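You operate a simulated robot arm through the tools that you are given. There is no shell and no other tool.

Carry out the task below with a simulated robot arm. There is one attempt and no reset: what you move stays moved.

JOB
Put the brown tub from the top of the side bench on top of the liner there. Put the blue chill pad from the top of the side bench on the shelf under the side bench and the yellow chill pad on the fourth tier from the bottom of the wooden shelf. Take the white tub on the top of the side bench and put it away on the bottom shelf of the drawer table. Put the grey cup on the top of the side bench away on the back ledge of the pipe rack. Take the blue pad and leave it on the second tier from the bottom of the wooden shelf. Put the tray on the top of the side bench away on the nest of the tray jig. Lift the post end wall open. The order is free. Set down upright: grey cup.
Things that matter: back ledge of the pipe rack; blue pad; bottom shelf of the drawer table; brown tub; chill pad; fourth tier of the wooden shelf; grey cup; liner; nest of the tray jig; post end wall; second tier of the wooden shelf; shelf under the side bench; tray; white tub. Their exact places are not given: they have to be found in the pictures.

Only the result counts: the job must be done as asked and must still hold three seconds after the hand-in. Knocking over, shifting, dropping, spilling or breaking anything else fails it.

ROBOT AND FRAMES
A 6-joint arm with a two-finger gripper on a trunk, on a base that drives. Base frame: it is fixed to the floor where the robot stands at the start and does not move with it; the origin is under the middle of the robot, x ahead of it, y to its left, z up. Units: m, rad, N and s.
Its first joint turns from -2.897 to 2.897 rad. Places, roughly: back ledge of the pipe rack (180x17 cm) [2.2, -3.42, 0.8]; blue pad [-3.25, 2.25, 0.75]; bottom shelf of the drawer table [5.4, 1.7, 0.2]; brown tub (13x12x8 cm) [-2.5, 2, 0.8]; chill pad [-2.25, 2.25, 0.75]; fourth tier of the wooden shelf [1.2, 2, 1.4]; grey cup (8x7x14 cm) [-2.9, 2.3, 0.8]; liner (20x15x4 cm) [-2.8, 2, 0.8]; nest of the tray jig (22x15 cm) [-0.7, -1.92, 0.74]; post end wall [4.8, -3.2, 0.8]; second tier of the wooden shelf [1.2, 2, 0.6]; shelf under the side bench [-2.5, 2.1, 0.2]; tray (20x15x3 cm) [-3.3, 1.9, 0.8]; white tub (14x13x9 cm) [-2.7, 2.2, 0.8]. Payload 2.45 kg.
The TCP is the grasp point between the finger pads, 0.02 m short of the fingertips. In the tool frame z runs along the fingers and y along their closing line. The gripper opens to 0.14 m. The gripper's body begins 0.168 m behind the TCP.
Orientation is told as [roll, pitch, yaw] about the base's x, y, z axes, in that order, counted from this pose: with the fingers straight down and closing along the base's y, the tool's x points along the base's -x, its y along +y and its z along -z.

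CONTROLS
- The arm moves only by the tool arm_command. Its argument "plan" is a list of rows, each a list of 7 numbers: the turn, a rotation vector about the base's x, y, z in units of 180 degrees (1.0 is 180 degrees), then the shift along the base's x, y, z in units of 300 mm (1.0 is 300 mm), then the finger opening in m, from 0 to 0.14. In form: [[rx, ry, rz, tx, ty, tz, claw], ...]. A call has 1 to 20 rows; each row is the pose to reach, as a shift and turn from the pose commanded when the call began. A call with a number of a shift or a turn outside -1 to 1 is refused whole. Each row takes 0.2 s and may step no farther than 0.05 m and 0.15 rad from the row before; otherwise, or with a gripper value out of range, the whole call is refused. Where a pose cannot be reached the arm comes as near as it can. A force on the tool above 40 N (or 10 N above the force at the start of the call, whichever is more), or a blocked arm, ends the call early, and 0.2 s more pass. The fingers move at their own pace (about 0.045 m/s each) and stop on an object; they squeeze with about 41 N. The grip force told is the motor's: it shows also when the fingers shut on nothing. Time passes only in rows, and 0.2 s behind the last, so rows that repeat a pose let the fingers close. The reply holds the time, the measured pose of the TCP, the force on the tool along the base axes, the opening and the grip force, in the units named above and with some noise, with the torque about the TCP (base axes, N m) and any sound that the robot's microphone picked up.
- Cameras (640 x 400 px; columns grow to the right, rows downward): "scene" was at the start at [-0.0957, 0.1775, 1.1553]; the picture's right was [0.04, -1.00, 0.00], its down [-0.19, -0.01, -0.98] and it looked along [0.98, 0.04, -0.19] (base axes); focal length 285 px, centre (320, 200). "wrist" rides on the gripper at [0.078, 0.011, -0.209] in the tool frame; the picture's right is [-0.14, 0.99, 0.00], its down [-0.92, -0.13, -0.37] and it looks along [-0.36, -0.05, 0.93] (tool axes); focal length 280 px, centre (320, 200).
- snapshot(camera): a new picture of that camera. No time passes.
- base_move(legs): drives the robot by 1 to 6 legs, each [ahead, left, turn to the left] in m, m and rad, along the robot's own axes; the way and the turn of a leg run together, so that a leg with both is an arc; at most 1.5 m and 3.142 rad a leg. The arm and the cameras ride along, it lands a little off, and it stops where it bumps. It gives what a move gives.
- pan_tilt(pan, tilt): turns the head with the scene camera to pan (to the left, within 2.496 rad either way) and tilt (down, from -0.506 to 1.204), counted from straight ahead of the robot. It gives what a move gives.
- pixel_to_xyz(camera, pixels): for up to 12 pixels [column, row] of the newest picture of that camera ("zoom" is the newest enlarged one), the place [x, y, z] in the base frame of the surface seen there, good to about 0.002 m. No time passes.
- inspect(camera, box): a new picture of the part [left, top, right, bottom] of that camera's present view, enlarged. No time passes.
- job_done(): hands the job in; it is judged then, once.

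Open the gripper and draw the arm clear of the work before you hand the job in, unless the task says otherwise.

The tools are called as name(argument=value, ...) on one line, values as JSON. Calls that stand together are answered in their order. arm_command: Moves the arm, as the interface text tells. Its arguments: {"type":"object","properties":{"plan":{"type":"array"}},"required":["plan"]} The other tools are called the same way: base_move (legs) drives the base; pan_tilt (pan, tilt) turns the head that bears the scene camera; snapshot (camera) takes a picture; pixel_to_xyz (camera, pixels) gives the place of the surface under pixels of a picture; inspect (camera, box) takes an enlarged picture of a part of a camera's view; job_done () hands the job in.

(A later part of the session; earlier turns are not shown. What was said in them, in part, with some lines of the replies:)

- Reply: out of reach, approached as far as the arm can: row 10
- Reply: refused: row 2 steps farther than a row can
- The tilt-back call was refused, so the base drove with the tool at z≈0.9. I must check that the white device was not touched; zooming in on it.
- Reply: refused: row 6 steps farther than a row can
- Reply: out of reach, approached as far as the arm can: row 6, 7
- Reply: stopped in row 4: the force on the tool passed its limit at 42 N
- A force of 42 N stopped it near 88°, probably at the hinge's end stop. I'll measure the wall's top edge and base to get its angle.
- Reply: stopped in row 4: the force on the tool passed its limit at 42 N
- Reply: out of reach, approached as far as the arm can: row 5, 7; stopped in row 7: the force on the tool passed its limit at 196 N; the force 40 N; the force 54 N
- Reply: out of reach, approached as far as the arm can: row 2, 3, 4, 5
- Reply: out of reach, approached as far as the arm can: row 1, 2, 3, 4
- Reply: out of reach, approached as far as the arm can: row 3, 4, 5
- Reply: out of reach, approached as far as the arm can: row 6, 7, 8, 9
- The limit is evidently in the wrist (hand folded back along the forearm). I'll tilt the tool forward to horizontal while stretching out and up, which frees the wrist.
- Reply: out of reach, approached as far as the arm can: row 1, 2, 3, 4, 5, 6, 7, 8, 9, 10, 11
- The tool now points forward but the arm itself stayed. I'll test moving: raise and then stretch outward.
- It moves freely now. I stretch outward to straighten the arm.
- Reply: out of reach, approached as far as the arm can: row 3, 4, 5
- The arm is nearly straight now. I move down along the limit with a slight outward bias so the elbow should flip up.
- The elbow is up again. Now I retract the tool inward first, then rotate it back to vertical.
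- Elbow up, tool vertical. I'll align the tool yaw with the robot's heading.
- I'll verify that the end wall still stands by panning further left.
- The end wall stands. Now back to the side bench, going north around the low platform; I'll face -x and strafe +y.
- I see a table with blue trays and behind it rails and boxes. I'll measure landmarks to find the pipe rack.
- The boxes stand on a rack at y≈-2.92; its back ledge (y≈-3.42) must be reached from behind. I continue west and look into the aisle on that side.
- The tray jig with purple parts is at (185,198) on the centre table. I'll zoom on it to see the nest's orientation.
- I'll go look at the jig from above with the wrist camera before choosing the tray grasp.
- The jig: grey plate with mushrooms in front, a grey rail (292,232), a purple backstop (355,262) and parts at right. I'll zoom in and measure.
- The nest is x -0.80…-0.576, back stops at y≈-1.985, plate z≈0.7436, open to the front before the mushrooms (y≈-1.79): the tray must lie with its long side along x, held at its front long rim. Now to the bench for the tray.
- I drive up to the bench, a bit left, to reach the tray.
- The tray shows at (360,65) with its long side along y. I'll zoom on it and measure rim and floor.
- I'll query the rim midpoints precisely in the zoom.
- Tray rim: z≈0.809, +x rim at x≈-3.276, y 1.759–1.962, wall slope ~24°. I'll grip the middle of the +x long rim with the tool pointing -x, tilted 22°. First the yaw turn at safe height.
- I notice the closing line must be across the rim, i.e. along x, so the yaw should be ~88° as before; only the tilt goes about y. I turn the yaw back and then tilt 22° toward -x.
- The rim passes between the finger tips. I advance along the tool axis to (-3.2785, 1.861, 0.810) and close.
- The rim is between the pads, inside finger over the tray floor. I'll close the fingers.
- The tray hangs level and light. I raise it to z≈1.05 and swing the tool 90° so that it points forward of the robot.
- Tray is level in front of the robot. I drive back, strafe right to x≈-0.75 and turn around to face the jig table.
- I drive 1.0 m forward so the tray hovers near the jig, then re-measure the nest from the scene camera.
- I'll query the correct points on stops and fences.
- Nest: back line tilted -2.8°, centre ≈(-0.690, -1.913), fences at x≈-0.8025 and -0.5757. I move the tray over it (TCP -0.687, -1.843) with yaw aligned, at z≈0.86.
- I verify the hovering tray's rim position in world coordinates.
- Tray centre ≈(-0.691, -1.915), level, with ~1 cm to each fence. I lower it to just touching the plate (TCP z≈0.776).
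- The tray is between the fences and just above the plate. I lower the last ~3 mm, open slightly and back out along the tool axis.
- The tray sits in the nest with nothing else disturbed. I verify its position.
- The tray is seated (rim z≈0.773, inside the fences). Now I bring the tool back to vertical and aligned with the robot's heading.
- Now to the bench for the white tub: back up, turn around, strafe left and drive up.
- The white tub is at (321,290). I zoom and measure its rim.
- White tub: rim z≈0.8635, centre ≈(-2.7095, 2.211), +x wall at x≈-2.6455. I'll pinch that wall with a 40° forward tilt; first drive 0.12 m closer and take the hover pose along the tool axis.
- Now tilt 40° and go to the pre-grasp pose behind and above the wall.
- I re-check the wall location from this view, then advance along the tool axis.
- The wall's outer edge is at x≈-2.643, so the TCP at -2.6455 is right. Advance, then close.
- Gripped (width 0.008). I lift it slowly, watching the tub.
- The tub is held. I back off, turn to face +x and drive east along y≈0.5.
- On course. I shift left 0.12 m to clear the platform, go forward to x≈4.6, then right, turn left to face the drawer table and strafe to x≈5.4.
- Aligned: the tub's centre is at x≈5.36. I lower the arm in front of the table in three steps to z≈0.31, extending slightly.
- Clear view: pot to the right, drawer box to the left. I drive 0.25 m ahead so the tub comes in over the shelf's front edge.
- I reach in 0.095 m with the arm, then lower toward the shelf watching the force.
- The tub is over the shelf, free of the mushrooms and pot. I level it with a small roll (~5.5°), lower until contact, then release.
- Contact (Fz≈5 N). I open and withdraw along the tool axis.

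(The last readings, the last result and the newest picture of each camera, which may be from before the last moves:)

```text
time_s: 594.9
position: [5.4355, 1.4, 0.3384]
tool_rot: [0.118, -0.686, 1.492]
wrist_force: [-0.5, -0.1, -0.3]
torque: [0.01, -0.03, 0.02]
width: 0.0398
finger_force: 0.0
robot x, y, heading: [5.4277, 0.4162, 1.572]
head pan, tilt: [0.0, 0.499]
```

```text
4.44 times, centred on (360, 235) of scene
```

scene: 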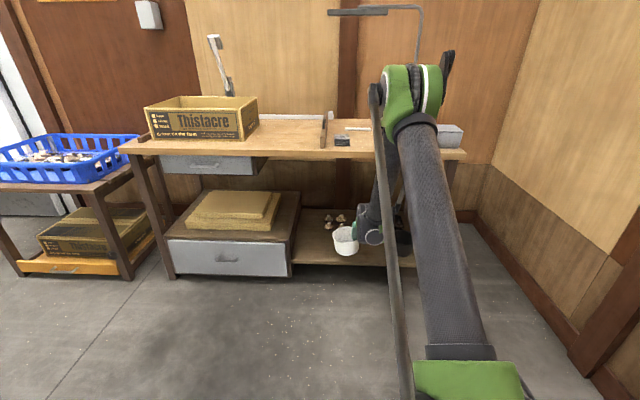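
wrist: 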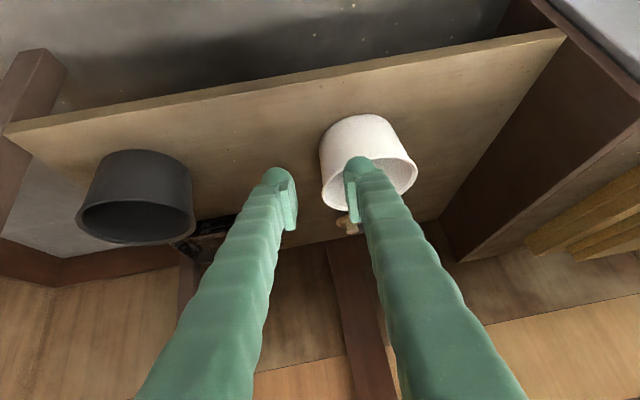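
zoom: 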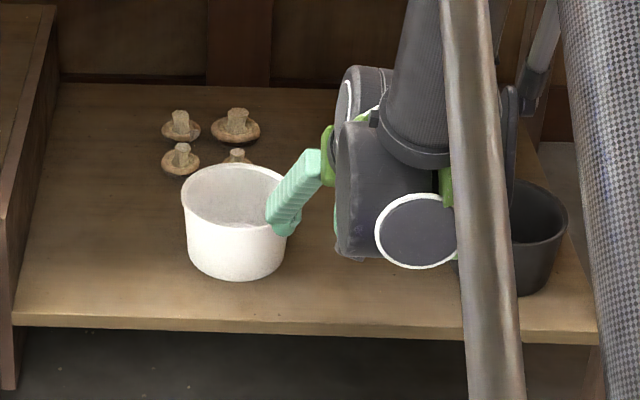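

The white tub stands on the shelf. I back out, then raise the arm (checking each step).

base_move(legs=[[-0.35, 0, 0]])

arm_command(plan=[[0, -0.015, 0, 0, 0, 0.14, 0.08], [0, -0.03, 0, 0, 0, 0.28, 0.08], [0, -0.03, 0, 0, 0, 0.42, 0.08], [0, -0.03, 0, 0, 0, 0.56, 0.08], [0, -0.03, 0, 0, 0, 0.7, 0.08], [0, -0.03, 0, 0, 0, 0.84, 0.08], [0, -0.03, 0, 0, 0, 0.98, 0.08]])

arm_command(plan=[[0, 0, 0, 0, -0.05, 0.14, 0.08], [0, 0, 0, 0, -0.1, 0.28, 0.08], [0, 0, 0, 0, -0.15, 0.42, 0.08], [0, 0, 0, 0, -0.2, 0.56, 0.08], [0, 0, 0, 0, -0.25, 0.7, 0.08], [0, 0, 0, 0, -0.3, 0.84, 0.08], [0, 0, 0, 0, -0.35, 0.98, 0.08]])

snapshot(camera="scene")

```text
time_s: 597.2
position: [5.4322, 1.0482, 0.3376]
tool_rot: [0.118, -0.686, 1.496]
wrist_force: [1.0, 0.0, -0.8]
torque: [0.02, 0.01, 0.01]
width: 0.0399
finger_force: 0.1
robot x, y, heading: [5.4316, 0.0696, 1.584]
head pan, tilt: [0.0, 0.499]
```

```text
time_s: 598.8
position: [5.4316, 1.0509, 0.6345]
tool_rot: [-0.003, -0.691, 1.574]
wrist_force: [0.7, 0.0, 0.1]
torque: [-0.02, -0.03, -0.01]
width: 0.0801
finger_force: 0.1
robot x, y, heading: [5.4343, 0.0679, 1.575]
head pan, tilt: [0.0, 0.499]
```

```text
time_s: 600.4
position: [5.4326, 0.9432, 0.9274]
tool_rot: [-0.004, -0.689, 1.573]
wrist_force: [-0.1, 0.8, -0.3]
torque: [-0.03, -0.04, -0.02]
width: 0.08
finger_force: 0.1
robot x, y, heading: [5.4302, 0.0649, 1.577]
head pan, tilt: [0.0, 0.499]
```

```text
taken
```

scene: 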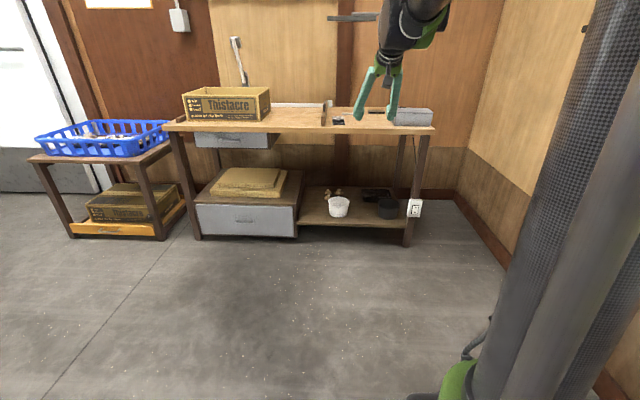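

White tub confirmed in place. Now I return west for the grey cup: turn to face -x, shift to y≈0.5 and drive.

base_move(legs=[[0, 0, 1.567], [0, -0.45, 0], [1.5, 0, 0], [1.5, 0, 0], [1.5, 0, 0], [1.5, 0, 0]])

pan_tilt(pan=0.0, tilt=0.3)

snapshot(camera="scene")

```text
time_s: 635.1
position: [-1.4661, 0.4148, 0.9274]
tool_rot: [-0.004, -0.69, -3.115]
wrist_force: [-0.4, -0.1, 0.2]
torque: [0.01, -0.03, 0.03]
width: 0.0797
finger_force: 0.1
robot x, y, heading: [-0.5904, 0.4328, -3.117]
head pan, tilt: [0.0, 0.499]
```

```text
time_s: 635.8
position: [-1.4669, 0.4137, 0.9259]
tool_rot: [-0.004, -0.689, -3.115]
wrist_force: [0.2, 0.1, 0.0]
torque: [0.01, -0.02, 0.01]
width: 0.0796
finger_force: 0.1
robot x, y, heading: [-0.5875, 0.435, -3.111]
head pan, tilt: [0.0, 0.3]
```

```text
taken
```

scene: 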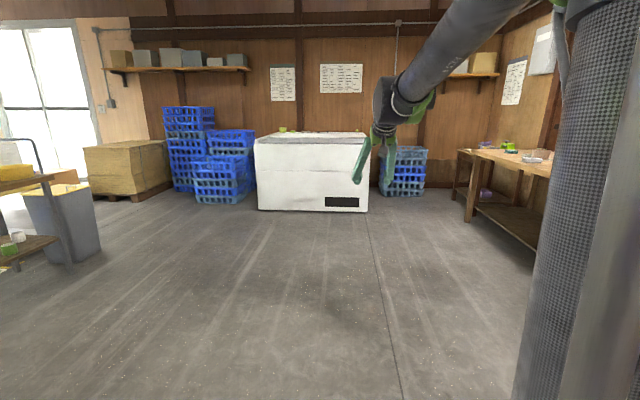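

I go on, turn to face the bench and strafe left before raising the arm and closing in.

base_move(legs=[[1.4, 0, 0], [0, 0, -1.6], [0, 0.9, 0]])

arm_command(plan=[[-0.0444, 0, 0, 0, 0, 0.1, 0.1], [-0.0889, 0, 0, 0, 0, 0.2, 0.1], [-0.1333, 0, 0, 0, 0, 0.3, 0.1], [-0.1778, 0, 0, 0, -0.1, 0.4, 0.1], [-0.2193, 0, 0, 0, -0.2, 0.5, 0.1]])

snapshot(camera="scene")

```text
time_s: 651.0
position: [-2.8523, 1.2748, 0.9257]
tool_rot: [-0.003, -0.69, 1.56]
wrist_force: [0.0, 0.9, 0.1]
torque: [0.0, 0.0, 0.01]
width: 0.0802
finger_force: 0.0
robot x, y, heading: [-2.8623, 0.3998, 1.566]
head pan, tilt: [0.0, 0.3]
```

```text
time_s: 652.1
position: [-2.8521, 1.2159, 1.0795]
tool_rot: [-0.008, -0.001, 1.563]
wrist_force: [0.4, -0.3, -0.8]
torque: [0.06, 0.0, 0.01]
width: 0.1
finger_force: 0.1
robot x, y, heading: [-2.86, 0.4007, 1.568]
head pan, tilt: [0.0, 0.3]
```

```text
taken
```

scene: 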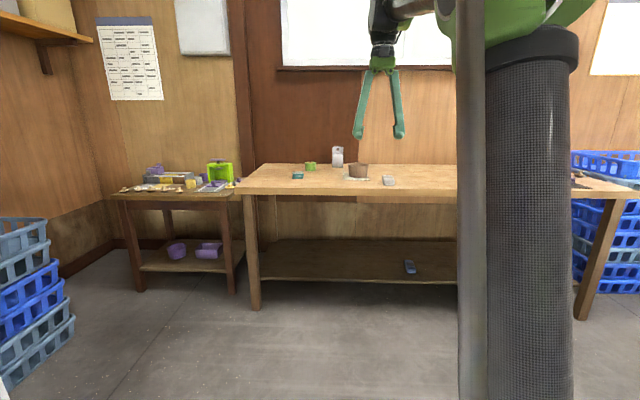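

Now forward 0.85 m and look down at the cup.

base_move(legs=[[0.85, 0, 0.0]])

snapshot(camera="wrist")

pan_tilt(pan=0.0, tilt=0.5)

snapshot(camera="scene")

```text
time_s: 656.7
position: [-2.879, 2.0746, 1.0784]
tool_rot: [-0.009, -0.002, 1.587]
wrist_force: [-0.3, -0.3, -0.3]
torque: [-0.01, -0.02, 0.01]
width: 0.0999
finger_force: 0.0
robot x, y, heading: [-2.8706, 1.2581, 1.591]
head pan, tilt: [0.0, 0.3]
```

```text
taken
```

wrist: 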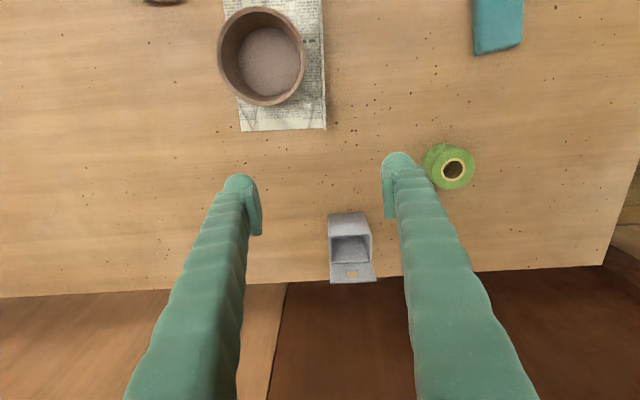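

```text
time_s: 657.4
position: [-2.8794, 2.0743, 1.0795]
tool_rot: [-0.008, -0.002, 1.587]
wrist_force: [-0.3, 0.9, 0.1]
torque: [0.02, -0.03, 0.01]
width: 0.0998
finger_force: 0.1
robot x, y, heading: [-2.8699, 1.2595, 1.589]
head pan, tilt: [0.0, 0.499]
```

```text
taken
```

scene: 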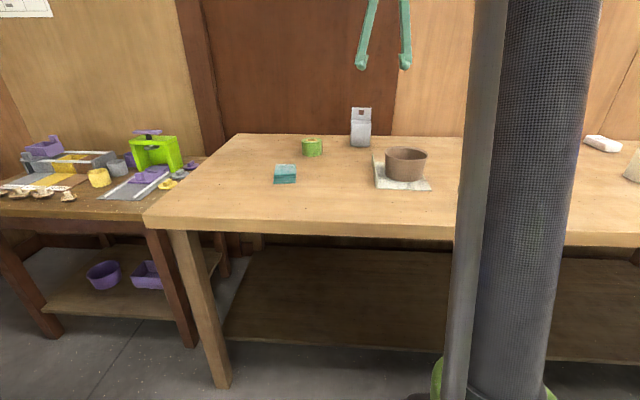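

The cup is at (350,250) in the wrist view. I zoom and measure its body, rim and tab.

inspect(camera="wrist", box=[310, 195, 400, 295])

pixel_to_xyz(camera="zoom", pixels=[[255, 85], [375, 82], [260, 160], [400, 155], [258, 255], [405, 250], [262, 335], [420, 325], [330, 120], [330, 165], [330, 215], [330, 290]])

inspect(camera="scene", box=[320, 90, 400, 160])

```text
4.00 times, centred on (355, 245) of wrist
```

zoom: 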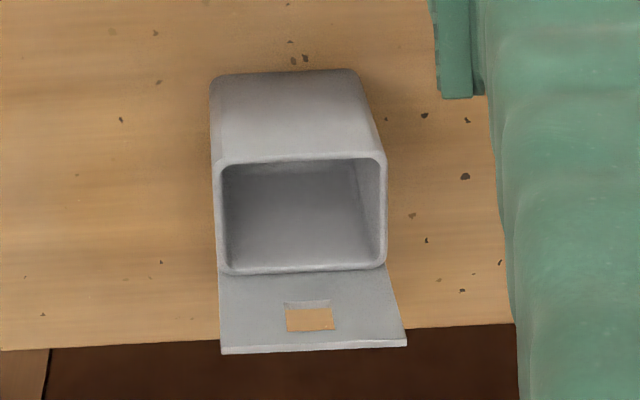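

```text
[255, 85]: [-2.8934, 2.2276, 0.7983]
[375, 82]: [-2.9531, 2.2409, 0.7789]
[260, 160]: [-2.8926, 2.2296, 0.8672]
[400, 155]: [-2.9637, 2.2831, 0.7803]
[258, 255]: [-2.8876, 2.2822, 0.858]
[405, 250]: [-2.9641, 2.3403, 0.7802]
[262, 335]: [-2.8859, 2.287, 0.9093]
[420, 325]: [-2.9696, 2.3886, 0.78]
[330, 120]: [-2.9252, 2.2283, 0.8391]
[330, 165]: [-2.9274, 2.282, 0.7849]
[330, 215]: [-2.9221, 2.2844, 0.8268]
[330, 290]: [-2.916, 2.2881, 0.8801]
```

```text
5.71 times, centred on (360, 125) of scene
```

zoom: 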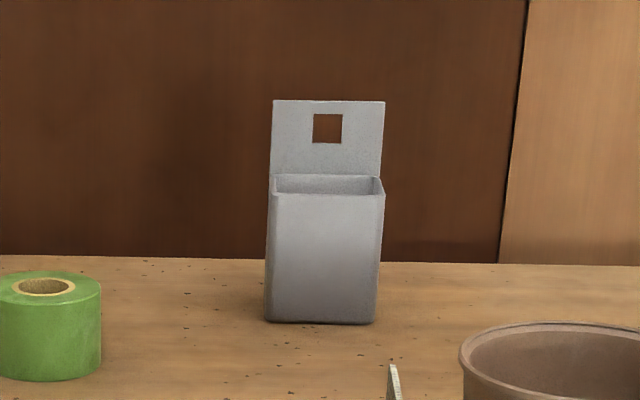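

I query front-rim and side points for the cup's yaw and width.

inspect(camera="wrist", box=[310, 195, 400, 295])

pixel_to_xyz(camera="zoom", pixels=[[222, 164], [240, 161], [370, 155], [382, 160], [219, 230], [384, 210], [225, 268], [380, 262], [224, 345], [402, 340], [218, 120], [370, 110]])

```text
4.00 times, centred on (355, 245) of wrist
```

zoom: 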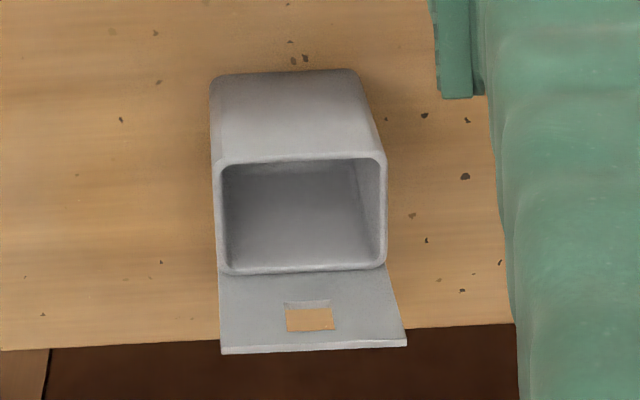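

```text
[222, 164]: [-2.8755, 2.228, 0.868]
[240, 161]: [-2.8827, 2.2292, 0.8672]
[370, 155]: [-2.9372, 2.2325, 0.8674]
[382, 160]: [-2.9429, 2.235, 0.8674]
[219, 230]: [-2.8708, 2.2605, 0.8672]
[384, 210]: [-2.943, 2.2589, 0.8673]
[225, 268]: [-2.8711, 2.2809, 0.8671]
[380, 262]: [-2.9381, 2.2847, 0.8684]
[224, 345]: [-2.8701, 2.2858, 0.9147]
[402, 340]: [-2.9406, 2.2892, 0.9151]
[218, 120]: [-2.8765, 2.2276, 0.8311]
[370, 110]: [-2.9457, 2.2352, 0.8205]
```

Cup: x -2.870…-2.943, y 2.228…2.287, rim z 0.868, tab to 0.915, yaw ≈ -3°. I'll grip it across its width with a 35° forward tilt; go to the pre-grasp pose.

arm_command(plan=[[0.0324, -0.0006, -0.0036, -0.017, 0.064, -0.05, 0.11], [0.0648, -0.0012, -0.0072, -0.035, 0.128, -0.12, 0.11], [0.0972, -0.0018, -0.0108, -0.052, 0.192, -0.2, 0.11], [0.1297, -0.0023, -0.0144, -0.07, 0.255, -0.3, 0.11], [0.1621, -0.0029, -0.018, -0.087, 0.32, -0.41, 0.11], [0.1945, -0.0035, -0.0216, -0.104, 0.383, -0.537, 0.11], [0.1945, -0.0035, -0.0216, -0.104, 0.383, -0.537, 0.11]])

snapshot(camera="wrist")

inspect(camera="scene", box=[290, 40, 450, 170])

```text
time_s: 659.0
position: [-2.9078, 2.1898, 0.9174]
tool_rot: [-0.008, -0.612, 1.519]
wrist_force: [-0.4, 1.1, -0.1]
torque: [-0.02, -0.02, 0.01]
width: 0.1101
finger_force: 0.1
robot x, y, heading: [-2.8699, 1.2604, 1.586]
head pan, tilt: [0.0, 0.499]
```

```text
taken
```

wrist: 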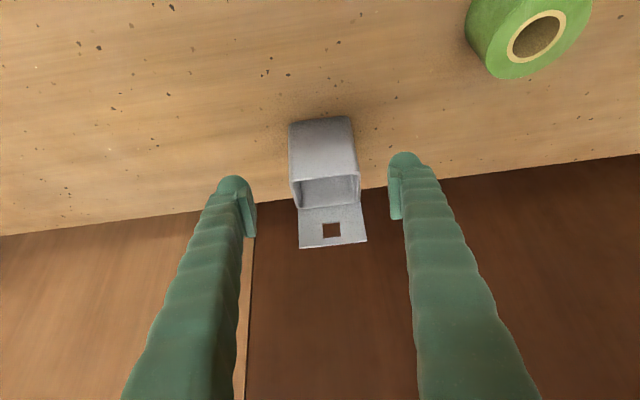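

```text
3.08 times, centred on (370, 105) of scene
```

zoom: 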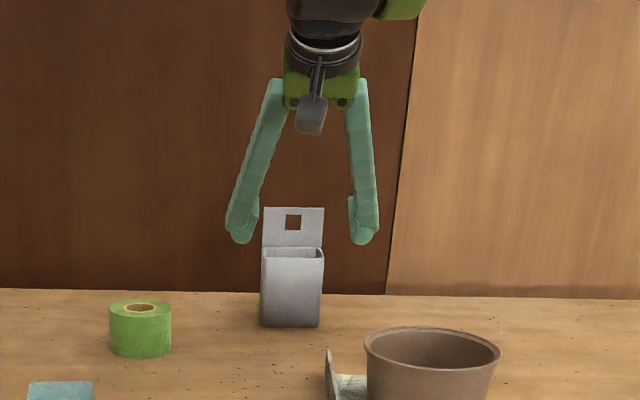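

Centred over the cup. I advance along the tool axis to z≈0.82 and close.

arm_command(plan=[[0, 0, 0, 0.001, 0.08, -0.115, 0.11], [0, 0, 0, 0.002, 0.16, -0.23, 0.11], [0, 0, 0, 0.003, 0.228, -0.325, 0.11], [0, 0, 0, 0.003, 0.228, -0.325, 0.11], [0, 0, 0, 0.003, 0.228, -0.325, 0.06], [0, 0, 0, 0.003, 0.228, -0.325, 0.0], [0, 0, 0, 0.003, 0.228, -0.325, 0.0], [0, 0, 0, 0.003, 0.228, -0.325, 0.0]])

snapshot(camera="wrist")

inspect(camera="scene", box=[290, 40, 450, 170])

```text
time_s: 660.8
position: [-2.9085, 2.2581, 0.8196]
tool_rot: [-0.008, -0.613, 1.519]
wrist_force: [0.1, -0.3, 0.9]
torque: [0.0, 0.0, -0.01]
width: 0.0807
finger_force: 40.9
robot x, y, heading: [-2.8705, 1.2574, 1.587]
head pan, tilt: [0.0, 0.499]
```

```text
taken
```

wrist: 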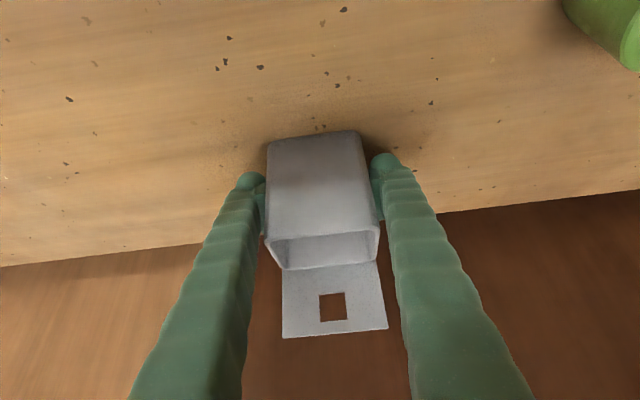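

```text
3.08 times, centred on (370, 105) of scene
```

zoom: 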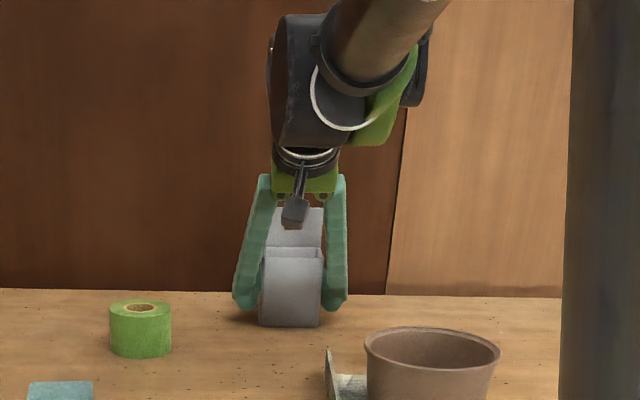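

The cup is gripped (0.0807 wide, 41 N). I lift it 0.2 m.

arm_command(plan=[[0, 0, 0, 0, 0, 0.06, 0.0], [0, 0, 0, 0, 0, 0.16, 0.0], [0, 0, 0, 0, 0, 0.3, 0.0], [0, 0, 0, 0, 0, 0.45, 0.0], [0, 0, 0, 0, -0.05, 0.6, 0.0], [0, 0, 0, 0, -0.1, 0.75, 0.0], [0, 0, 0, 0, -0.1, 0.75, 0.0]])

snapshot(camera="wrist")

snapshot(camera="scene")

```text
time_s: 662.4
position: [-2.9094, 2.2297, 1.0447]
tool_rot: [-0.01, -0.614, 1.518]
wrist_force: [-0.5, -0.1, -1.2]
torque: [-0.03, -0.01, 0.0]
width: 0.0803
finger_force: 41.4
robot x, y, heading: [-2.8695, 1.2571, 1.598]
head pan, tilt: [0.0, 0.499]
```

```text
taken
```

wrist: 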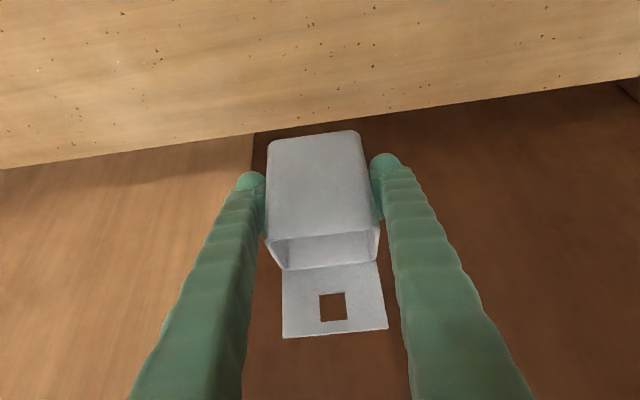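

```text
taken
```

scene: 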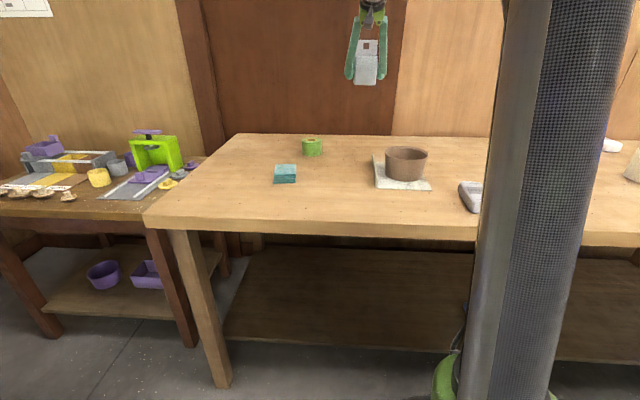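

The cup is held upright. I back off and retract/raise the arm for the long drive.

base_move(legs=[[-0.75, 0, 0]])

arm_command(plan=[[0, 0, 0, 0, -0.13, 0.05, 0.0], [0, 0, 0, 0, -0.26, 0.1, 0.0], [0, 0, 0, 0, -0.39, 0.15, 0.0], [0, 0, 0, 0, -0.52, 0.2, 0.0], [0, 0, 0, 0, -0.65, 0.25, 0.0], [0, 0, 0, 0, -0.78, 0.3, 0.0], [0, 0, 0, 0, -0.9, 0.35, 0.0], [0, 0, 0, 0, -1.0, 0.4, 0.0]])

snapshot(camera="scene")

```text
time_s: 666.5
position: [-2.888, 1.4689, 1.0439]
tool_rot: [-0.01, -0.613, 1.51]
wrist_force: [0.1, 0.7, -1.7]
torque: [-0.01, 0.0, 0.03]
width: 0.0803
finger_force: 40.8
robot x, y, heading: [-2.8553, 0.4995, 1.579]
head pan, tilt: [0.0, 0.499]
```

```text
time_s: 668.3
position: [-2.8899, 1.1692, 1.1644]
tool_rot: [-0.007, -0.613, 1.511]
wrist_force: [0.1, 1.5, 0.0]
torque: [-0.08, -0.01, 0.06]
width: 0.0804
finger_force: 40.6
robot x, y, heading: [-2.8599, 0.4995, 1.58]
head pan, tilt: [0.0, 0.499]
```

```text
taken
```

scene: 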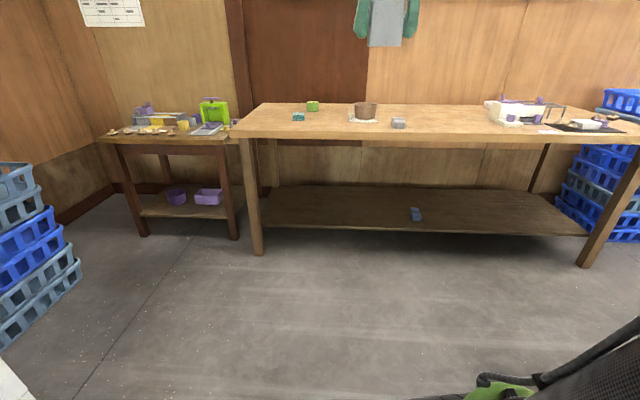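

Now the drive east along y≈0.5.

base_move(legs=[[0, 0, -1.575], [1.5, 0, 0], [1.5, 0, 0], [1.5, 0, 0]])

snapshot(camera="wrist")

```text
time_s: 693.7
position: [2.3149, 0.6312, 1.1631]
tool_rot: [-0.009, -0.612, -0.041]
wrist_force: [0.1, -0.9, -0.2]
torque: [-0.01, 0.04, 0.0]
width: 0.0805
finger_force: 41.0
robot x, y, heading: [1.6421, 0.5848, 0.03]
head pan, tilt: [0.0, 0.499]
```

```text
taken
```

wrist: 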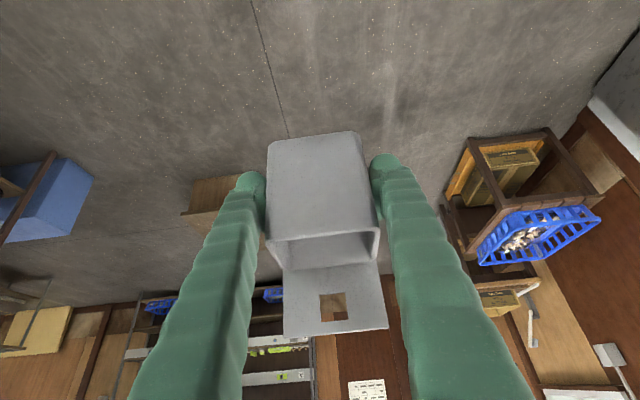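

I continue east, then shift right, turn to face +y, and strafe to x≈5.3 in preparation for backing down the aisle.

base_move(legs=[[1.45, 0, -0.03], [1.45, 0, 0], [0, -0.55, 0], [0, 0, 1.57], [0, -0.75, 0]])

pan_tilt(pan=2.45, tilt=0.4)

snapshot(camera="scene")

```text
time_s: 718.0
position: [5.2475, 0.6986, 1.1644]
tool_rot: [-0.009, -0.613, 1.495]
wrist_force: [0.4, -0.2, -0.4]
torque: [-0.04, -0.02, -0.01]
width: 0.0804
finger_force: 41.0
robot x, y, heading: [5.2668, 0.0249, 1.563]
head pan, tilt: [0.0, 0.499]
```

```text
time_s: 720.2
position: [5.2474, 0.698, 1.1633]
tool_rot: [-0.009, -0.612, 1.495]
wrist_force: [0.5, 0.3, -0.4]
torque: [0.02, 0.0, 0.01]
width: 0.0806
finger_force: 40.6
robot x, y, heading: [5.267, 0.0288, 1.567]
head pan, tilt: [2.45, 0.4]
```

```text
taken
```

scene: 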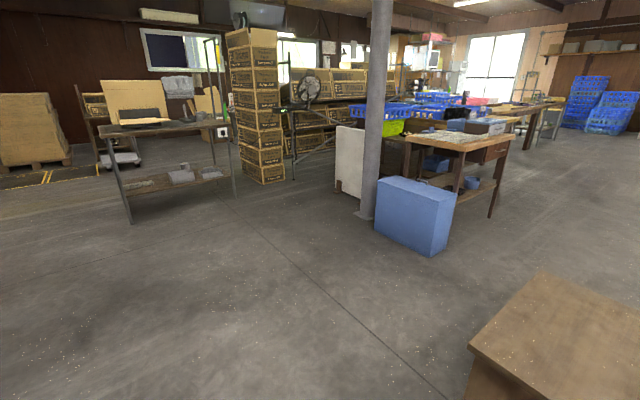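

I zoom on the rack region from here to see its back side.

inspect(camera="scene", box=[80, 20, 410, 220])

pixel_to_xyz(camera="scene", pixels=[[262, 180], [250, 60], [230, 60], [300, 180], [285, 130], [340, 75], [390, 75], [340, 140], [50, 150], [125, 165], [205, 135], [330, 110]])

```text
1.94 times, centred on (245, 120) of scene
```

zoom: 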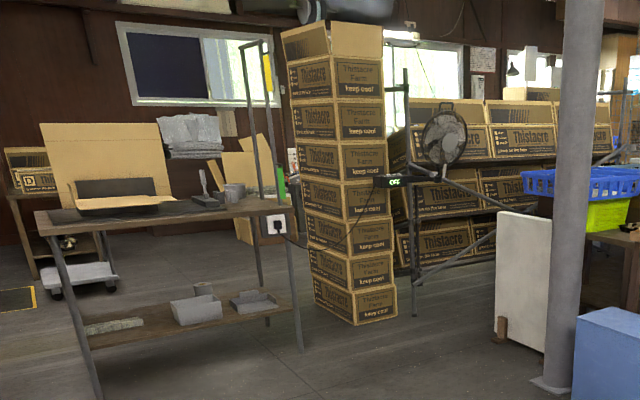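

```text
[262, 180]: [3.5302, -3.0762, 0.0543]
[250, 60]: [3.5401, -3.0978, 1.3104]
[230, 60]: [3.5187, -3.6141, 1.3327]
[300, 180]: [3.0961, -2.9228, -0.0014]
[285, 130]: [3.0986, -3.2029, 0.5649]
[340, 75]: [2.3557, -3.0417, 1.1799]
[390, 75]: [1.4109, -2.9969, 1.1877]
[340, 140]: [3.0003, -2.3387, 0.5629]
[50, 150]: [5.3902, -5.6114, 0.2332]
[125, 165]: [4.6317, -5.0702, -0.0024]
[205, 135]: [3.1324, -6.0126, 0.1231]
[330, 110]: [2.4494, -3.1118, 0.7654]
```

The rack (x 1.3–3.1) is three-tiered; its back must be seen from behind. I back down the aisle in two legs, then look.

base_move(legs=[[-1.45, -0.05, 0.005], [-1.0, 0, 0]])

pan_tilt(pan=2.45, tilt=0.5)

snapshot(camera="scene")

```text
time_s: 732.3
position: [5.2873, -1.7702, 1.1645]
tool_rot: [-0.008, -0.612, 1.523]
wrist_force: [-0.5, -0.4, -0.4]
torque: [-0.01, 0.0, -0.02]
width: 0.0804
finger_force: 40.7
robot x, y, heading: [5.329, -2.4425, 1.593]
head pan, tilt: [2.45, 0.4]
```

```text
time_s: 733.0
position: [5.2865, -1.7691, 1.1638]
tool_rot: [-0.008, -0.615, 1.524]
wrist_force: [0.8, 0.0, 0.9]
torque: [0.02, 0.03, 0.0]
width: 0.0805
finger_force: 40.7
robot x, y, heading: [5.331, -2.4378, 1.597]
head pan, tilt: [2.45, 0.499]
```

```text
taken
```

scene: 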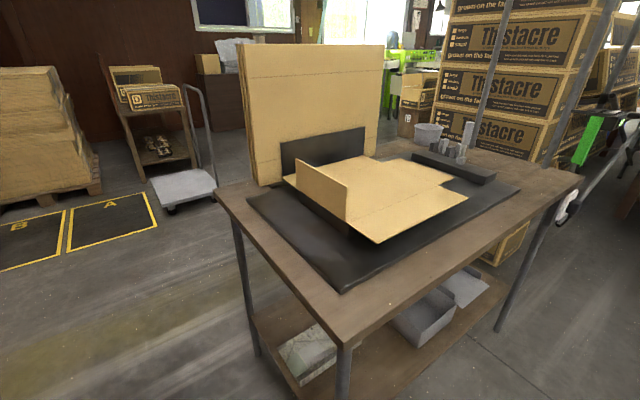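

The end wall still stands. I back another 1.75 m to y≈-4.2, then turn left to face -x.

base_move(legs=[[-0.9, 0, -0.02], [-0.85, 0, 0]])

pan_tilt(pan=1.6, tilt=0.3)

snapshot(camera="scene")

```text
time_s: 741.9
position: [5.322, -3.5408, 1.1632]
tool_rot: [-0.007, -0.612, 1.515]
wrist_force: [-0.4, -0.4, 0.8]
torque: [0.0, -0.01, 0.0]
width: 0.0807
finger_force: 41.2
robot x, y, heading: [5.356, -4.2114, 1.587]
head pan, tilt: [2.45, 0.499]
```

```text
time_s: 743.1
position: [5.3214, -3.5409, 1.1639]
tool_rot: [-0.009, -0.613, 1.515]
wrist_force: [0.4, 0.4, -0.1]
torque: [-0.01, 0.0, 0.02]
width: 0.0804
finger_force: 41.2
robot x, y, heading: [5.3598, -4.2128, 1.584]
head pan, tilt: [1.6, 0.3]
```

```text
taken
```

scene: 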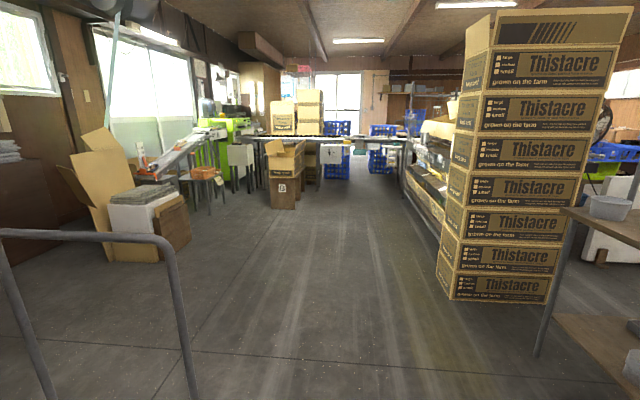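

The aisle west is clear; the rack's back appears at columns 400-465 behind the box stack. I zoom there.

inspect(camera="scene", box=[360, 90, 500, 290])

pixel_to_xyz(camera="scene", pixels=[[440, 160], [425, 150], [415, 140], [405, 200], [440, 230], [430, 130], [340, 130], [285, 205], [300, 250], [420, 250], [475, 290], [180, 300]])

```text
2.00 times, centred on (430, 190) of scene
```

zoom: 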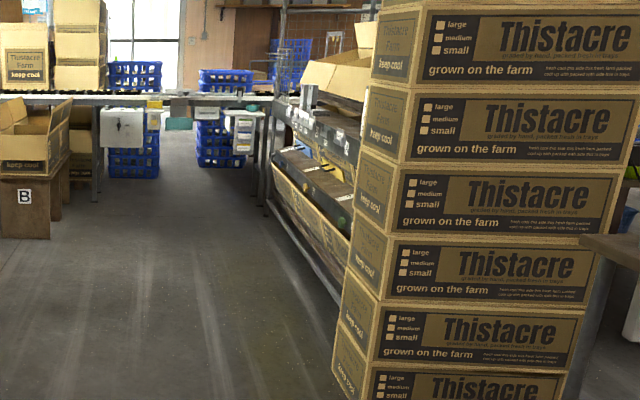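

```text
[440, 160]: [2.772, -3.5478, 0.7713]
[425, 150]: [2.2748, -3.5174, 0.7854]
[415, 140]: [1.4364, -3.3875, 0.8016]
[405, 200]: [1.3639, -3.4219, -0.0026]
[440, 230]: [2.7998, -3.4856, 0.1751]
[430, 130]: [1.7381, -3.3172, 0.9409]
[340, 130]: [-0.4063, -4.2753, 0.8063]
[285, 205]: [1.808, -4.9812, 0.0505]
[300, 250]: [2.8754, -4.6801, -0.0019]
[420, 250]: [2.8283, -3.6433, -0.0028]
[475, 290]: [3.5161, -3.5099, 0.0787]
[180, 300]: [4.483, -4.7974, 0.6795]
```

The back ledge's rear edge runs at y≈-3.52, top z≈0.80. I turn to face -x, drive 2.6 m west, and turn to face the rack's back.

base_move(legs=[[0, 0, 1.56], [1.4, 0, 0], [1.25, 0, 0]])

pan_tilt(pan=-1.4, tilt=0.35)

snapshot(camera="scene")

```text
time_s: 759.9
position: [2.0009, -4.3456, 1.1637]
tool_rot: [-0.01, -0.612, 3.109]
wrist_force: [0.4, 0.0, -0.3]
torque: [0.0, 0.0, 0.04]
width: 0.0805
finger_force: 40.9
robot x, y, heading: [2.6724, -4.2946, -3.101]
head pan, tilt: [1.6, 0.3]
```

```text
time_s: 762.5
position: [2.0014, -4.3453, 1.1632]
tool_rot: [-0.009, -0.612, 3.111]
wrist_force: [0.5, -0.7, -0.6]
torque: [0.01, -0.02, 0.02]
width: 0.0803
finger_force: 41.0
robot x, y, heading: [2.6712, -4.2958, -3.103]
head pan, tilt: [-1.4, 0.351]
```

```text
taken
```

scene: 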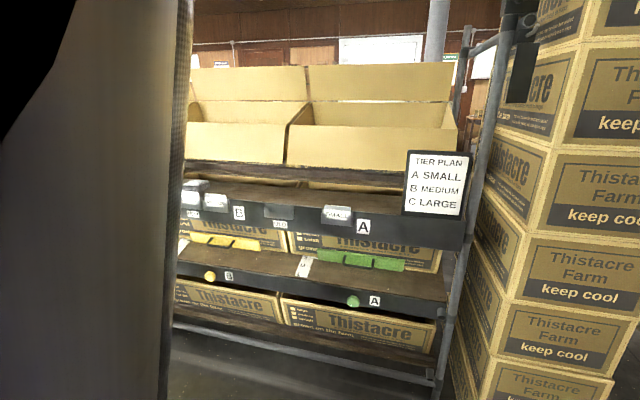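

I see the rack's back: an upper ledge with labels A, B and grey/white small trays, plus a TIER PLAN sign. I measure the ledge, its items and the clearances.

pixel_to_xyz(camera="scene", pixels=[[300, 205], [300, 220], [340, 213], [275, 212], [215, 200], [385, 215], [435, 155], [435, 210], [300, 190], [380, 165], [380, 205], [460, 230]])

inspect(camera="scene", box=[180, 140, 480, 300])

```text
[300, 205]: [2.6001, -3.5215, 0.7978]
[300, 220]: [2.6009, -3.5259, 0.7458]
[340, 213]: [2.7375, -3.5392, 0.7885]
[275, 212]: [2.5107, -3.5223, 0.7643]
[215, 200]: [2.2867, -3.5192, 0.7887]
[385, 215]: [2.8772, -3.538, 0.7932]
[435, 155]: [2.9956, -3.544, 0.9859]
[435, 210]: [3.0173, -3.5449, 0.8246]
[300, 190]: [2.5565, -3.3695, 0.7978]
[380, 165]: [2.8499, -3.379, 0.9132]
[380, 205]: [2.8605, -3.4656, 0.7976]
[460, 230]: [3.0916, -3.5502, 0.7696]
```

```text
2.13 times, centred on (330, 220) of scene
```

zoom: 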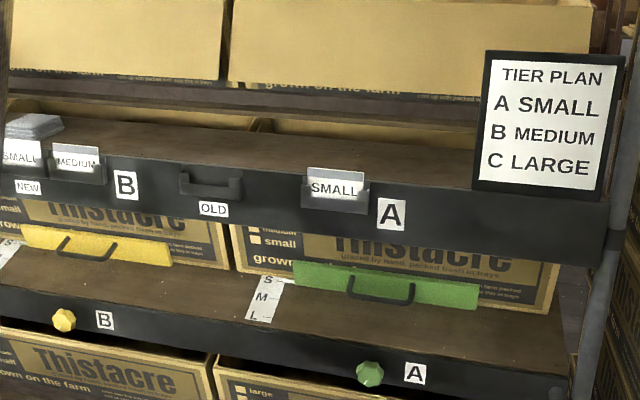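

The ledge top is z≈0.798, y -3.52…-3.36, free for x≈2.35–2.9; an overhead beam begins at y≥-3.38, z≈0.91. I turn to face the rack.

base_move(legs=[[0, 0, -1.56]])

pan_tilt(pan=-0.1, tilt=0.4)

snapshot(camera="scene")

snapshot(camera="wrist")

```text
time_s: 766.8
position: [2.625, -3.6235, 1.1647]
tool_rot: [-0.011, -0.613, 1.529]
wrist_force: [0.2, 0.1, -1.0]
torque: [-0.01, -0.03, -0.01]
width: 0.0803
finger_force: 41.1
robot x, y, heading: [2.6684, -4.2962, 1.605]
head pan, tilt: [-1.4, 0.351]
```

```text
time_s: 768.2
position: [2.626, -3.6242, 1.1643]
tool_rot: [-0.008, -0.613, 1.53]
wrist_force: [-0.1, -0.2, -1.1]
torque: [-0.01, 0.04, -0.03]
width: 0.0803
finger_force: 41.2
robot x, y, heading: [2.6713, -4.2906, 1.603]
head pan, tilt: [-0.099, 0.4]
```

```text
taken
```

scene: 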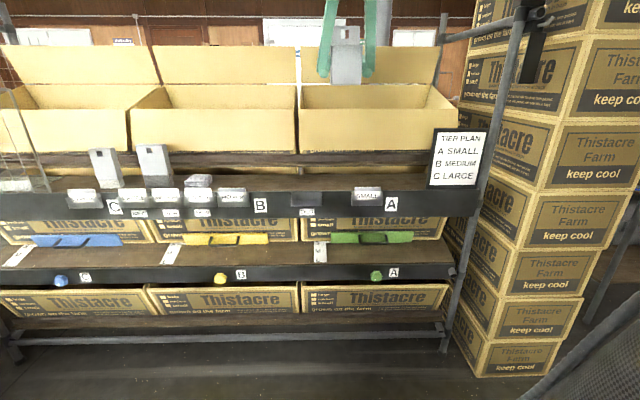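

```text
taken
```

wrist: 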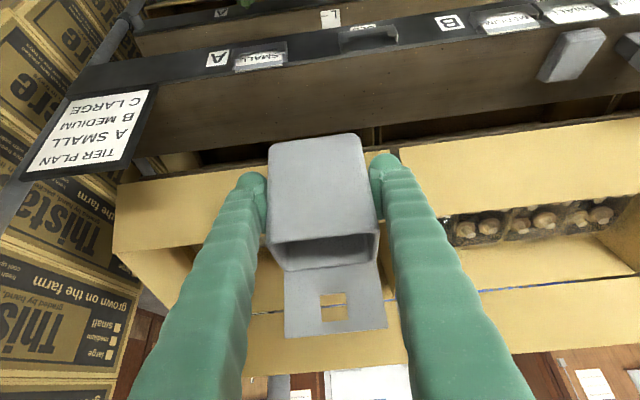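

Two similar grey cups already stand on this ledge at left (103,165) and (153,165), confirming the place. I measure the free stretch of the ledge.

inspect(camera="scene", box=[60, 130, 500, 230])

pixel_to_xyz(camera="scene", pixels=[[320, 188], [320, 183], [280, 186], [270, 183], [390, 185], [320, 193], [153, 185], [103, 185], [310, 198], [367, 193], [340, 160], [300, 165]])

pixel_to_xyz(camera="wrist", pixels=[[260, 100], [400, 80], [330, 110], [260, 130], [330, 60], [430, 100], [560, 60], [260, 65]])

```text
1.45 times, centred on (280, 180) of scene
```

zoom: 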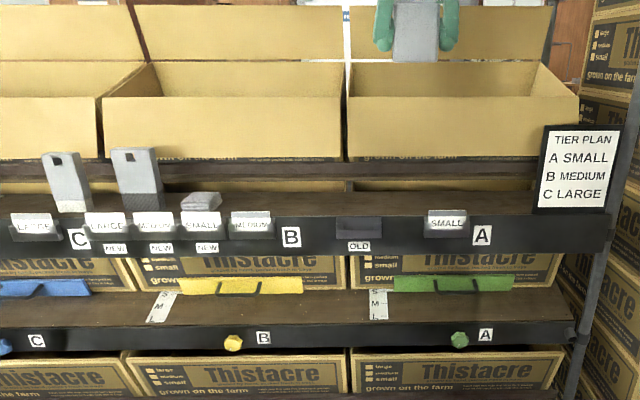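

```text
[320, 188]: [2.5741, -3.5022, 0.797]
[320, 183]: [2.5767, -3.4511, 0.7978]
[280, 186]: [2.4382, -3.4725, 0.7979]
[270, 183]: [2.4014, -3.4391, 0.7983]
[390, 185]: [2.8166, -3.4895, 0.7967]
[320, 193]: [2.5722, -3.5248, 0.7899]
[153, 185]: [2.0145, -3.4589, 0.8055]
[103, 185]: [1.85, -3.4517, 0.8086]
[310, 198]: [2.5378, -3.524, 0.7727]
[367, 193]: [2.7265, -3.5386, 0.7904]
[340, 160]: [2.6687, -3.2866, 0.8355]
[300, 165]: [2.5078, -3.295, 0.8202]
```

```text
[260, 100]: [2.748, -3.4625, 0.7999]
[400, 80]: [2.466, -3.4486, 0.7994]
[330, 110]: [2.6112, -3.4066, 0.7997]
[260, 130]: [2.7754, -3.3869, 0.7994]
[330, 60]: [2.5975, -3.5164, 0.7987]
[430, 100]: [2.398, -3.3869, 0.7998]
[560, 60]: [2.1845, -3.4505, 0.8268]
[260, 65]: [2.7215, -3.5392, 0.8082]
```

Ledge top z≈0.799, free around x 2.40–2.85. I move the cup over (2.60, -3.445) and descend to z≈0.90 first.

arm_command(plan=[[0, 0, 0, -0.022, 0.15, 0, 0.0], [0, 0, 0, -0.044, 0.3, 0, 0.0], [0, 0, 0, -0.066, 0.45, 0, 0.0], [0, 0, 0, -0.087, 0.597, 0, 0.0], [0, 0, 0, -0.087, 0.597, -0.15, 0.0], [0, 0, 0, -0.087, 0.597, -0.3, 0.0], [0, 0, 0, -0.087, 0.597, -0.45, 0.0], [0, 0, 0, -0.087, 0.597, -0.6, 0.0], [0, 0, 0, -0.087, 0.597, -0.75, 0.0], [0, 0, 0, -0.087, 0.597, -0.88, 0.0], [0, 0, 0, -0.087, 0.597, -0.88, 0.0]])

snapshot(camera="wrist")

inspect(camera="scene", box=[200, 90, 440, 240])

```text
time_s: 770.6
position: [2.6019, -3.4459, 0.8996]
tool_rot: [-0.009, -0.612, 1.529]
wrist_force: [0.1, 1.0, -0.1]
torque: [0.0, 0.01, -0.01]
width: 0.0804
finger_force: 41.3
robot x, y, heading: [2.6722, -4.2948, 1.601]
head pan, tilt: [-0.099, 0.4]
```

```text
taken
```

wrist: 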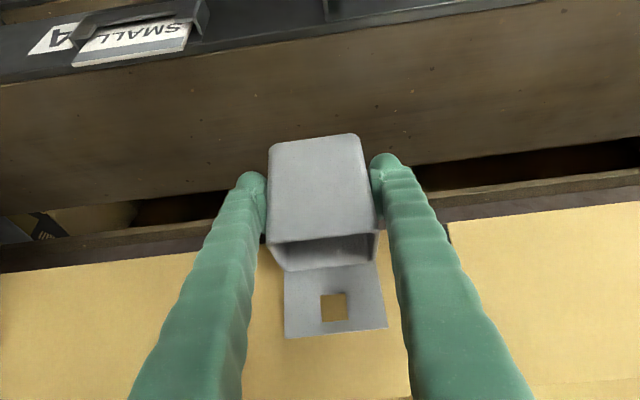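

```text
2.67 times, centred on (320, 165) of scene
```

zoom: 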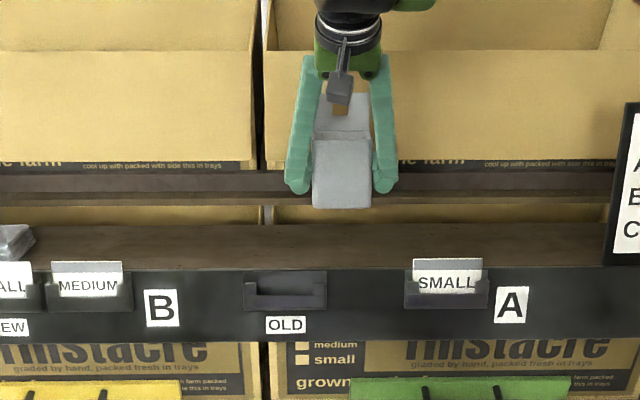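

The cup hangs free above the ledge with ~3.5 cm to the beam. I lower it to just above contact.

arm_command(plan=[[0, 0, 0, 0, 0, -0.08, 0.0], [0, 0, 0, 0, 0, -0.15, 0.0], [0, 0, 0, 0, 0, -0.188, 0.0], [0, 0, 0, 0, 0, -0.188, 0.0]])

inspect(camera="scene", box=[260, 110, 400, 210])

snapshot(camera="wrist")

```text
time_s: 771.6
position: [2.5999, -3.4446, 0.8436]
tool_rot: [-0.009, -0.611, 1.53]
wrist_force: [0.1, -0.3, -1.0]
torque: [-0.03, 0.02, 0.01]
width: 0.0803
finger_force: 40.8
robot x, y, heading: [2.6691, -4.2929, 1.603]
head pan, tilt: [-0.099, 0.4]
```

```text
4.00 times, centred on (330, 160) of scene
```

zoom: 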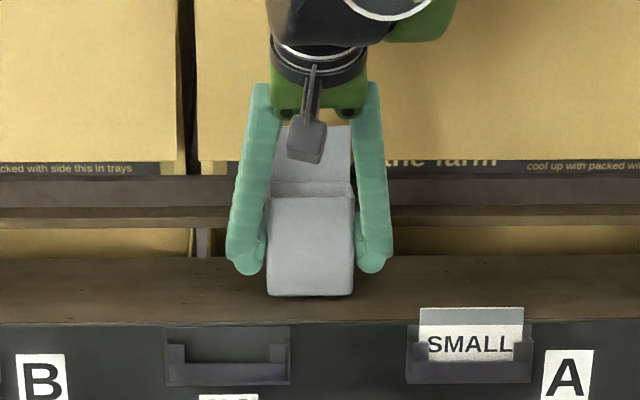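

```text
taken
```

wrist: 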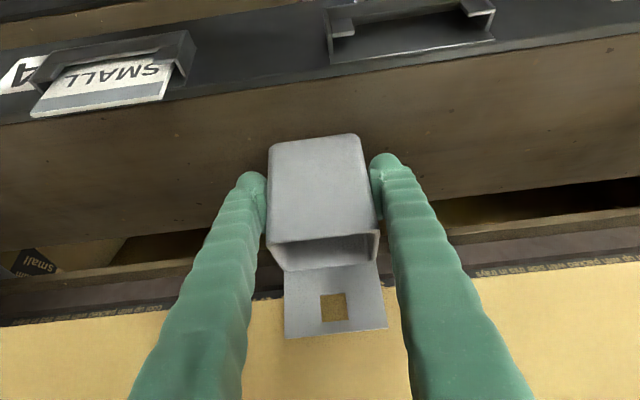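

About 2-3 mm remain. I lower a little and look at the force.

arm_command(plan=[[0, 0, 0, 0, 0, -0.005, 0.0], [0, 0, 0, 0, 0, -0.01, 0.0], [0, 0, 0, 0, 0, -0.01, 0.0]])

inspect(camera="scene", box=[290, 140, 360, 200])

```text
time_s: 772.5
position: [2.6004, -3.4441, 0.8397]
tool_rot: [-0.008, -0.612, 1.53]
wrist_force: [-0.4, -0.7, 2.0]
torque: [0.06, 0.11, 0.01]
width: 0.0802
finger_force: 41.0
robot x, y, heading: [2.6707, -4.2932, 1.6]
head pan, tilt: [-0.099, 0.4]
```

```text
6.67 times, centred on (325, 170) of scene
```

zoom: 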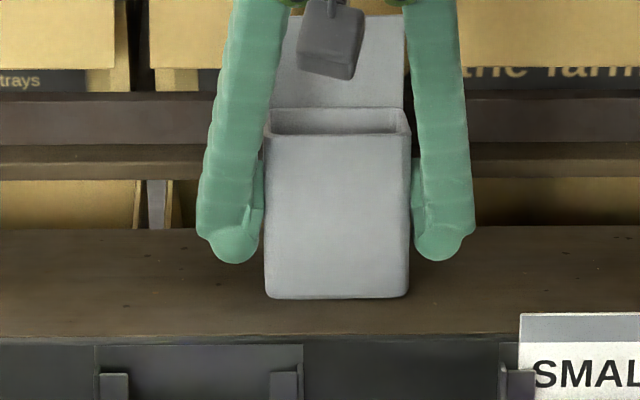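

The cup touches the ledge (Fz +2 N). I open the fingers and withdraw along the tool axis.

arm_command(plan=[[0, 0, 0, 0, 0, 0, 0.1], [0, 0, 0, 0, 0, 0, 0.1], [0, 0, 0, 0, 0, 0, 0.11], [0, 0, 0, 0, -0.05, 0.07, 0.11], [0, 0, 0, 0, -0.13, 0.18, 0.11], [0, 0, 0, 0, -0.22, 0.31, 0.11], [0, 0, 0, 0, -0.31, 0.44, 0.11], [0, 0, 0, 0, -0.4, 0.57, 0.11], [0, 0, 0, 0, -0.5, 0.7, 0.11]])

snapshot(camera="wrist")

inspect(camera="scene", box=[200, 100, 440, 220])

```text
time_s: 774.5
position: [2.5981, -3.5947, 1.0495]
tool_rot: [-0.009, -0.613, 1.528]
wrist_force: [-0.4, -0.6, 0.4]
torque: [-0.06, 0.0, 0.02]
width: 0.1101
finger_force: 0.0
robot x, y, heading: [2.6721, -4.2932, 1.603]
head pan, tilt: [-0.099, 0.4]
```

```text
taken
```

wrist: 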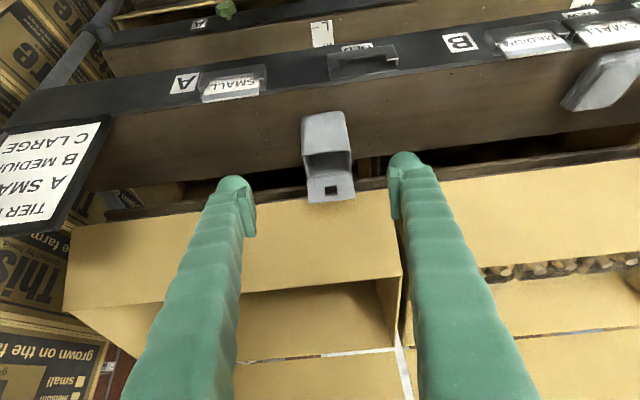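

```text
2.67 times, centred on (320, 160) of scene
```

zoom: 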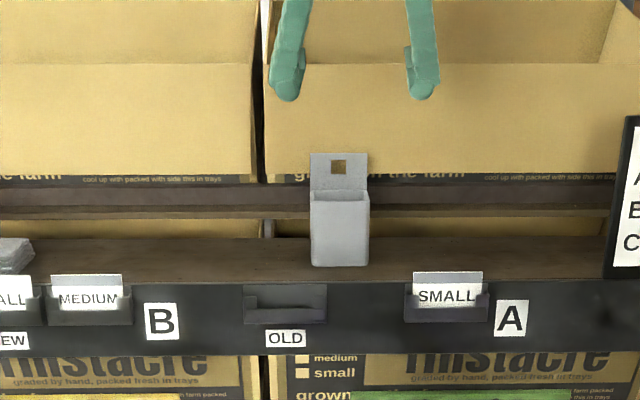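

The grey cup stands upright on the back ledge. I verify its footprint and draw the arm further back before handing in.

pixel_to_xyz(camera="zoom", pixels=[[315, 262], [365, 262], [340, 230], [340, 170], [340, 275], [315, 240], [366, 240]])

arm_command(plan=[[0, 0, 0, 0, -0.1, 0.08, 0.11], [0, 0, 0, 0, -0.2, 0.16, 0.11], [0, 0, 0, 0, -0.3, 0.24, 0.11], [0, 0, 0, 0, -0.3, 0.24, 0.11]])

snapshot(camera="scene")

```text
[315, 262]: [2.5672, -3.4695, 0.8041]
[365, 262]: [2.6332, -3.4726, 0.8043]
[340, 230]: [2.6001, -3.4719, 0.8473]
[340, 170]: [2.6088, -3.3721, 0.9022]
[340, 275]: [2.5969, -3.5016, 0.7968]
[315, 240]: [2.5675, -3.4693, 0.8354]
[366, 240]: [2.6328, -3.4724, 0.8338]
```

```text
time_s: 775.5
position: [2.5994, -3.6854, 1.1219]
tool_rot: [-0.009, -0.614, 1.53]
wrist_force: [-0.6, 0.1, 0.0]
torque: [-0.01, -0.01, 0.01]
width: 0.1101
finger_force: 0.1
robot x, y, heading: [2.6685, -4.295, 1.602]
head pan, tilt: [-0.099, 0.4]
```

```text
taken
```

scene: 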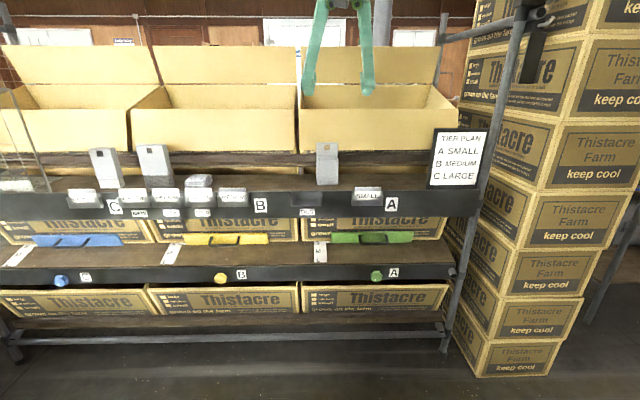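

All placements were seen in the pictures: brown tub on liner, blue chill pad on the lower shelf, yellow chill pad on tier 4, blue pad on tier 2, white tub on the drawer table's bottom shelf, tray in the nest, end wall up, grey cup upright on the back ledge. The gripper is open and clear, so I hand in.

job_done()

```text
The job is handed in.
```

I did every part of the job and handed it in. I checked each placement in the pictures; how it was judged did not come back.

- **Brown tub:** standing flat on the liner on the side bench.
- **Blue chill pad:** on the shelf under the side bench, fully behind the front edge.
- **Yellow chill pad:** on the fourth tier of the wooden shelf, between the brown cup and the blue item already there.
- **Blue pad:** on the second tier of the wooden shelf, at the right end. I took this to be the long blue one near the tray, because its position matched the one given.
- **White tub:** upright on the bottom shelf of the drawer table, clear of the mushrooms and the pot.
- **Tray:** seated in the nest of the tray jig, between the side fences.
- **Grey cup:** upright on the back ledge of the pipe rack, in the same row as two similar cups.
- **Post end wall:** raised to its stop, just past upright. I took it to be the +x tab of the cardboard blank, which matched the place given. It was still standing when I last passed it, well after I let go.

Three things went less smoothly:

- **Near the white device:** a move was refused, so the base drove with the tool low over the white device on the side bench. Its front face was unchanged afterwards and nothing was heard.
- **Force on the tool:** after I raised the end wall, the arm stretched to its limit and pressed on itself with a brief force of 196 N. I moved it to open floor and straightened it out. The end wall was not disturbed.
- **Blue pad grip:** the grip width shrank by about 1.5 mm on the drive, but the pad stayed held and was set down on the shelf.

The gripper is open and the arm is clear of the rack.
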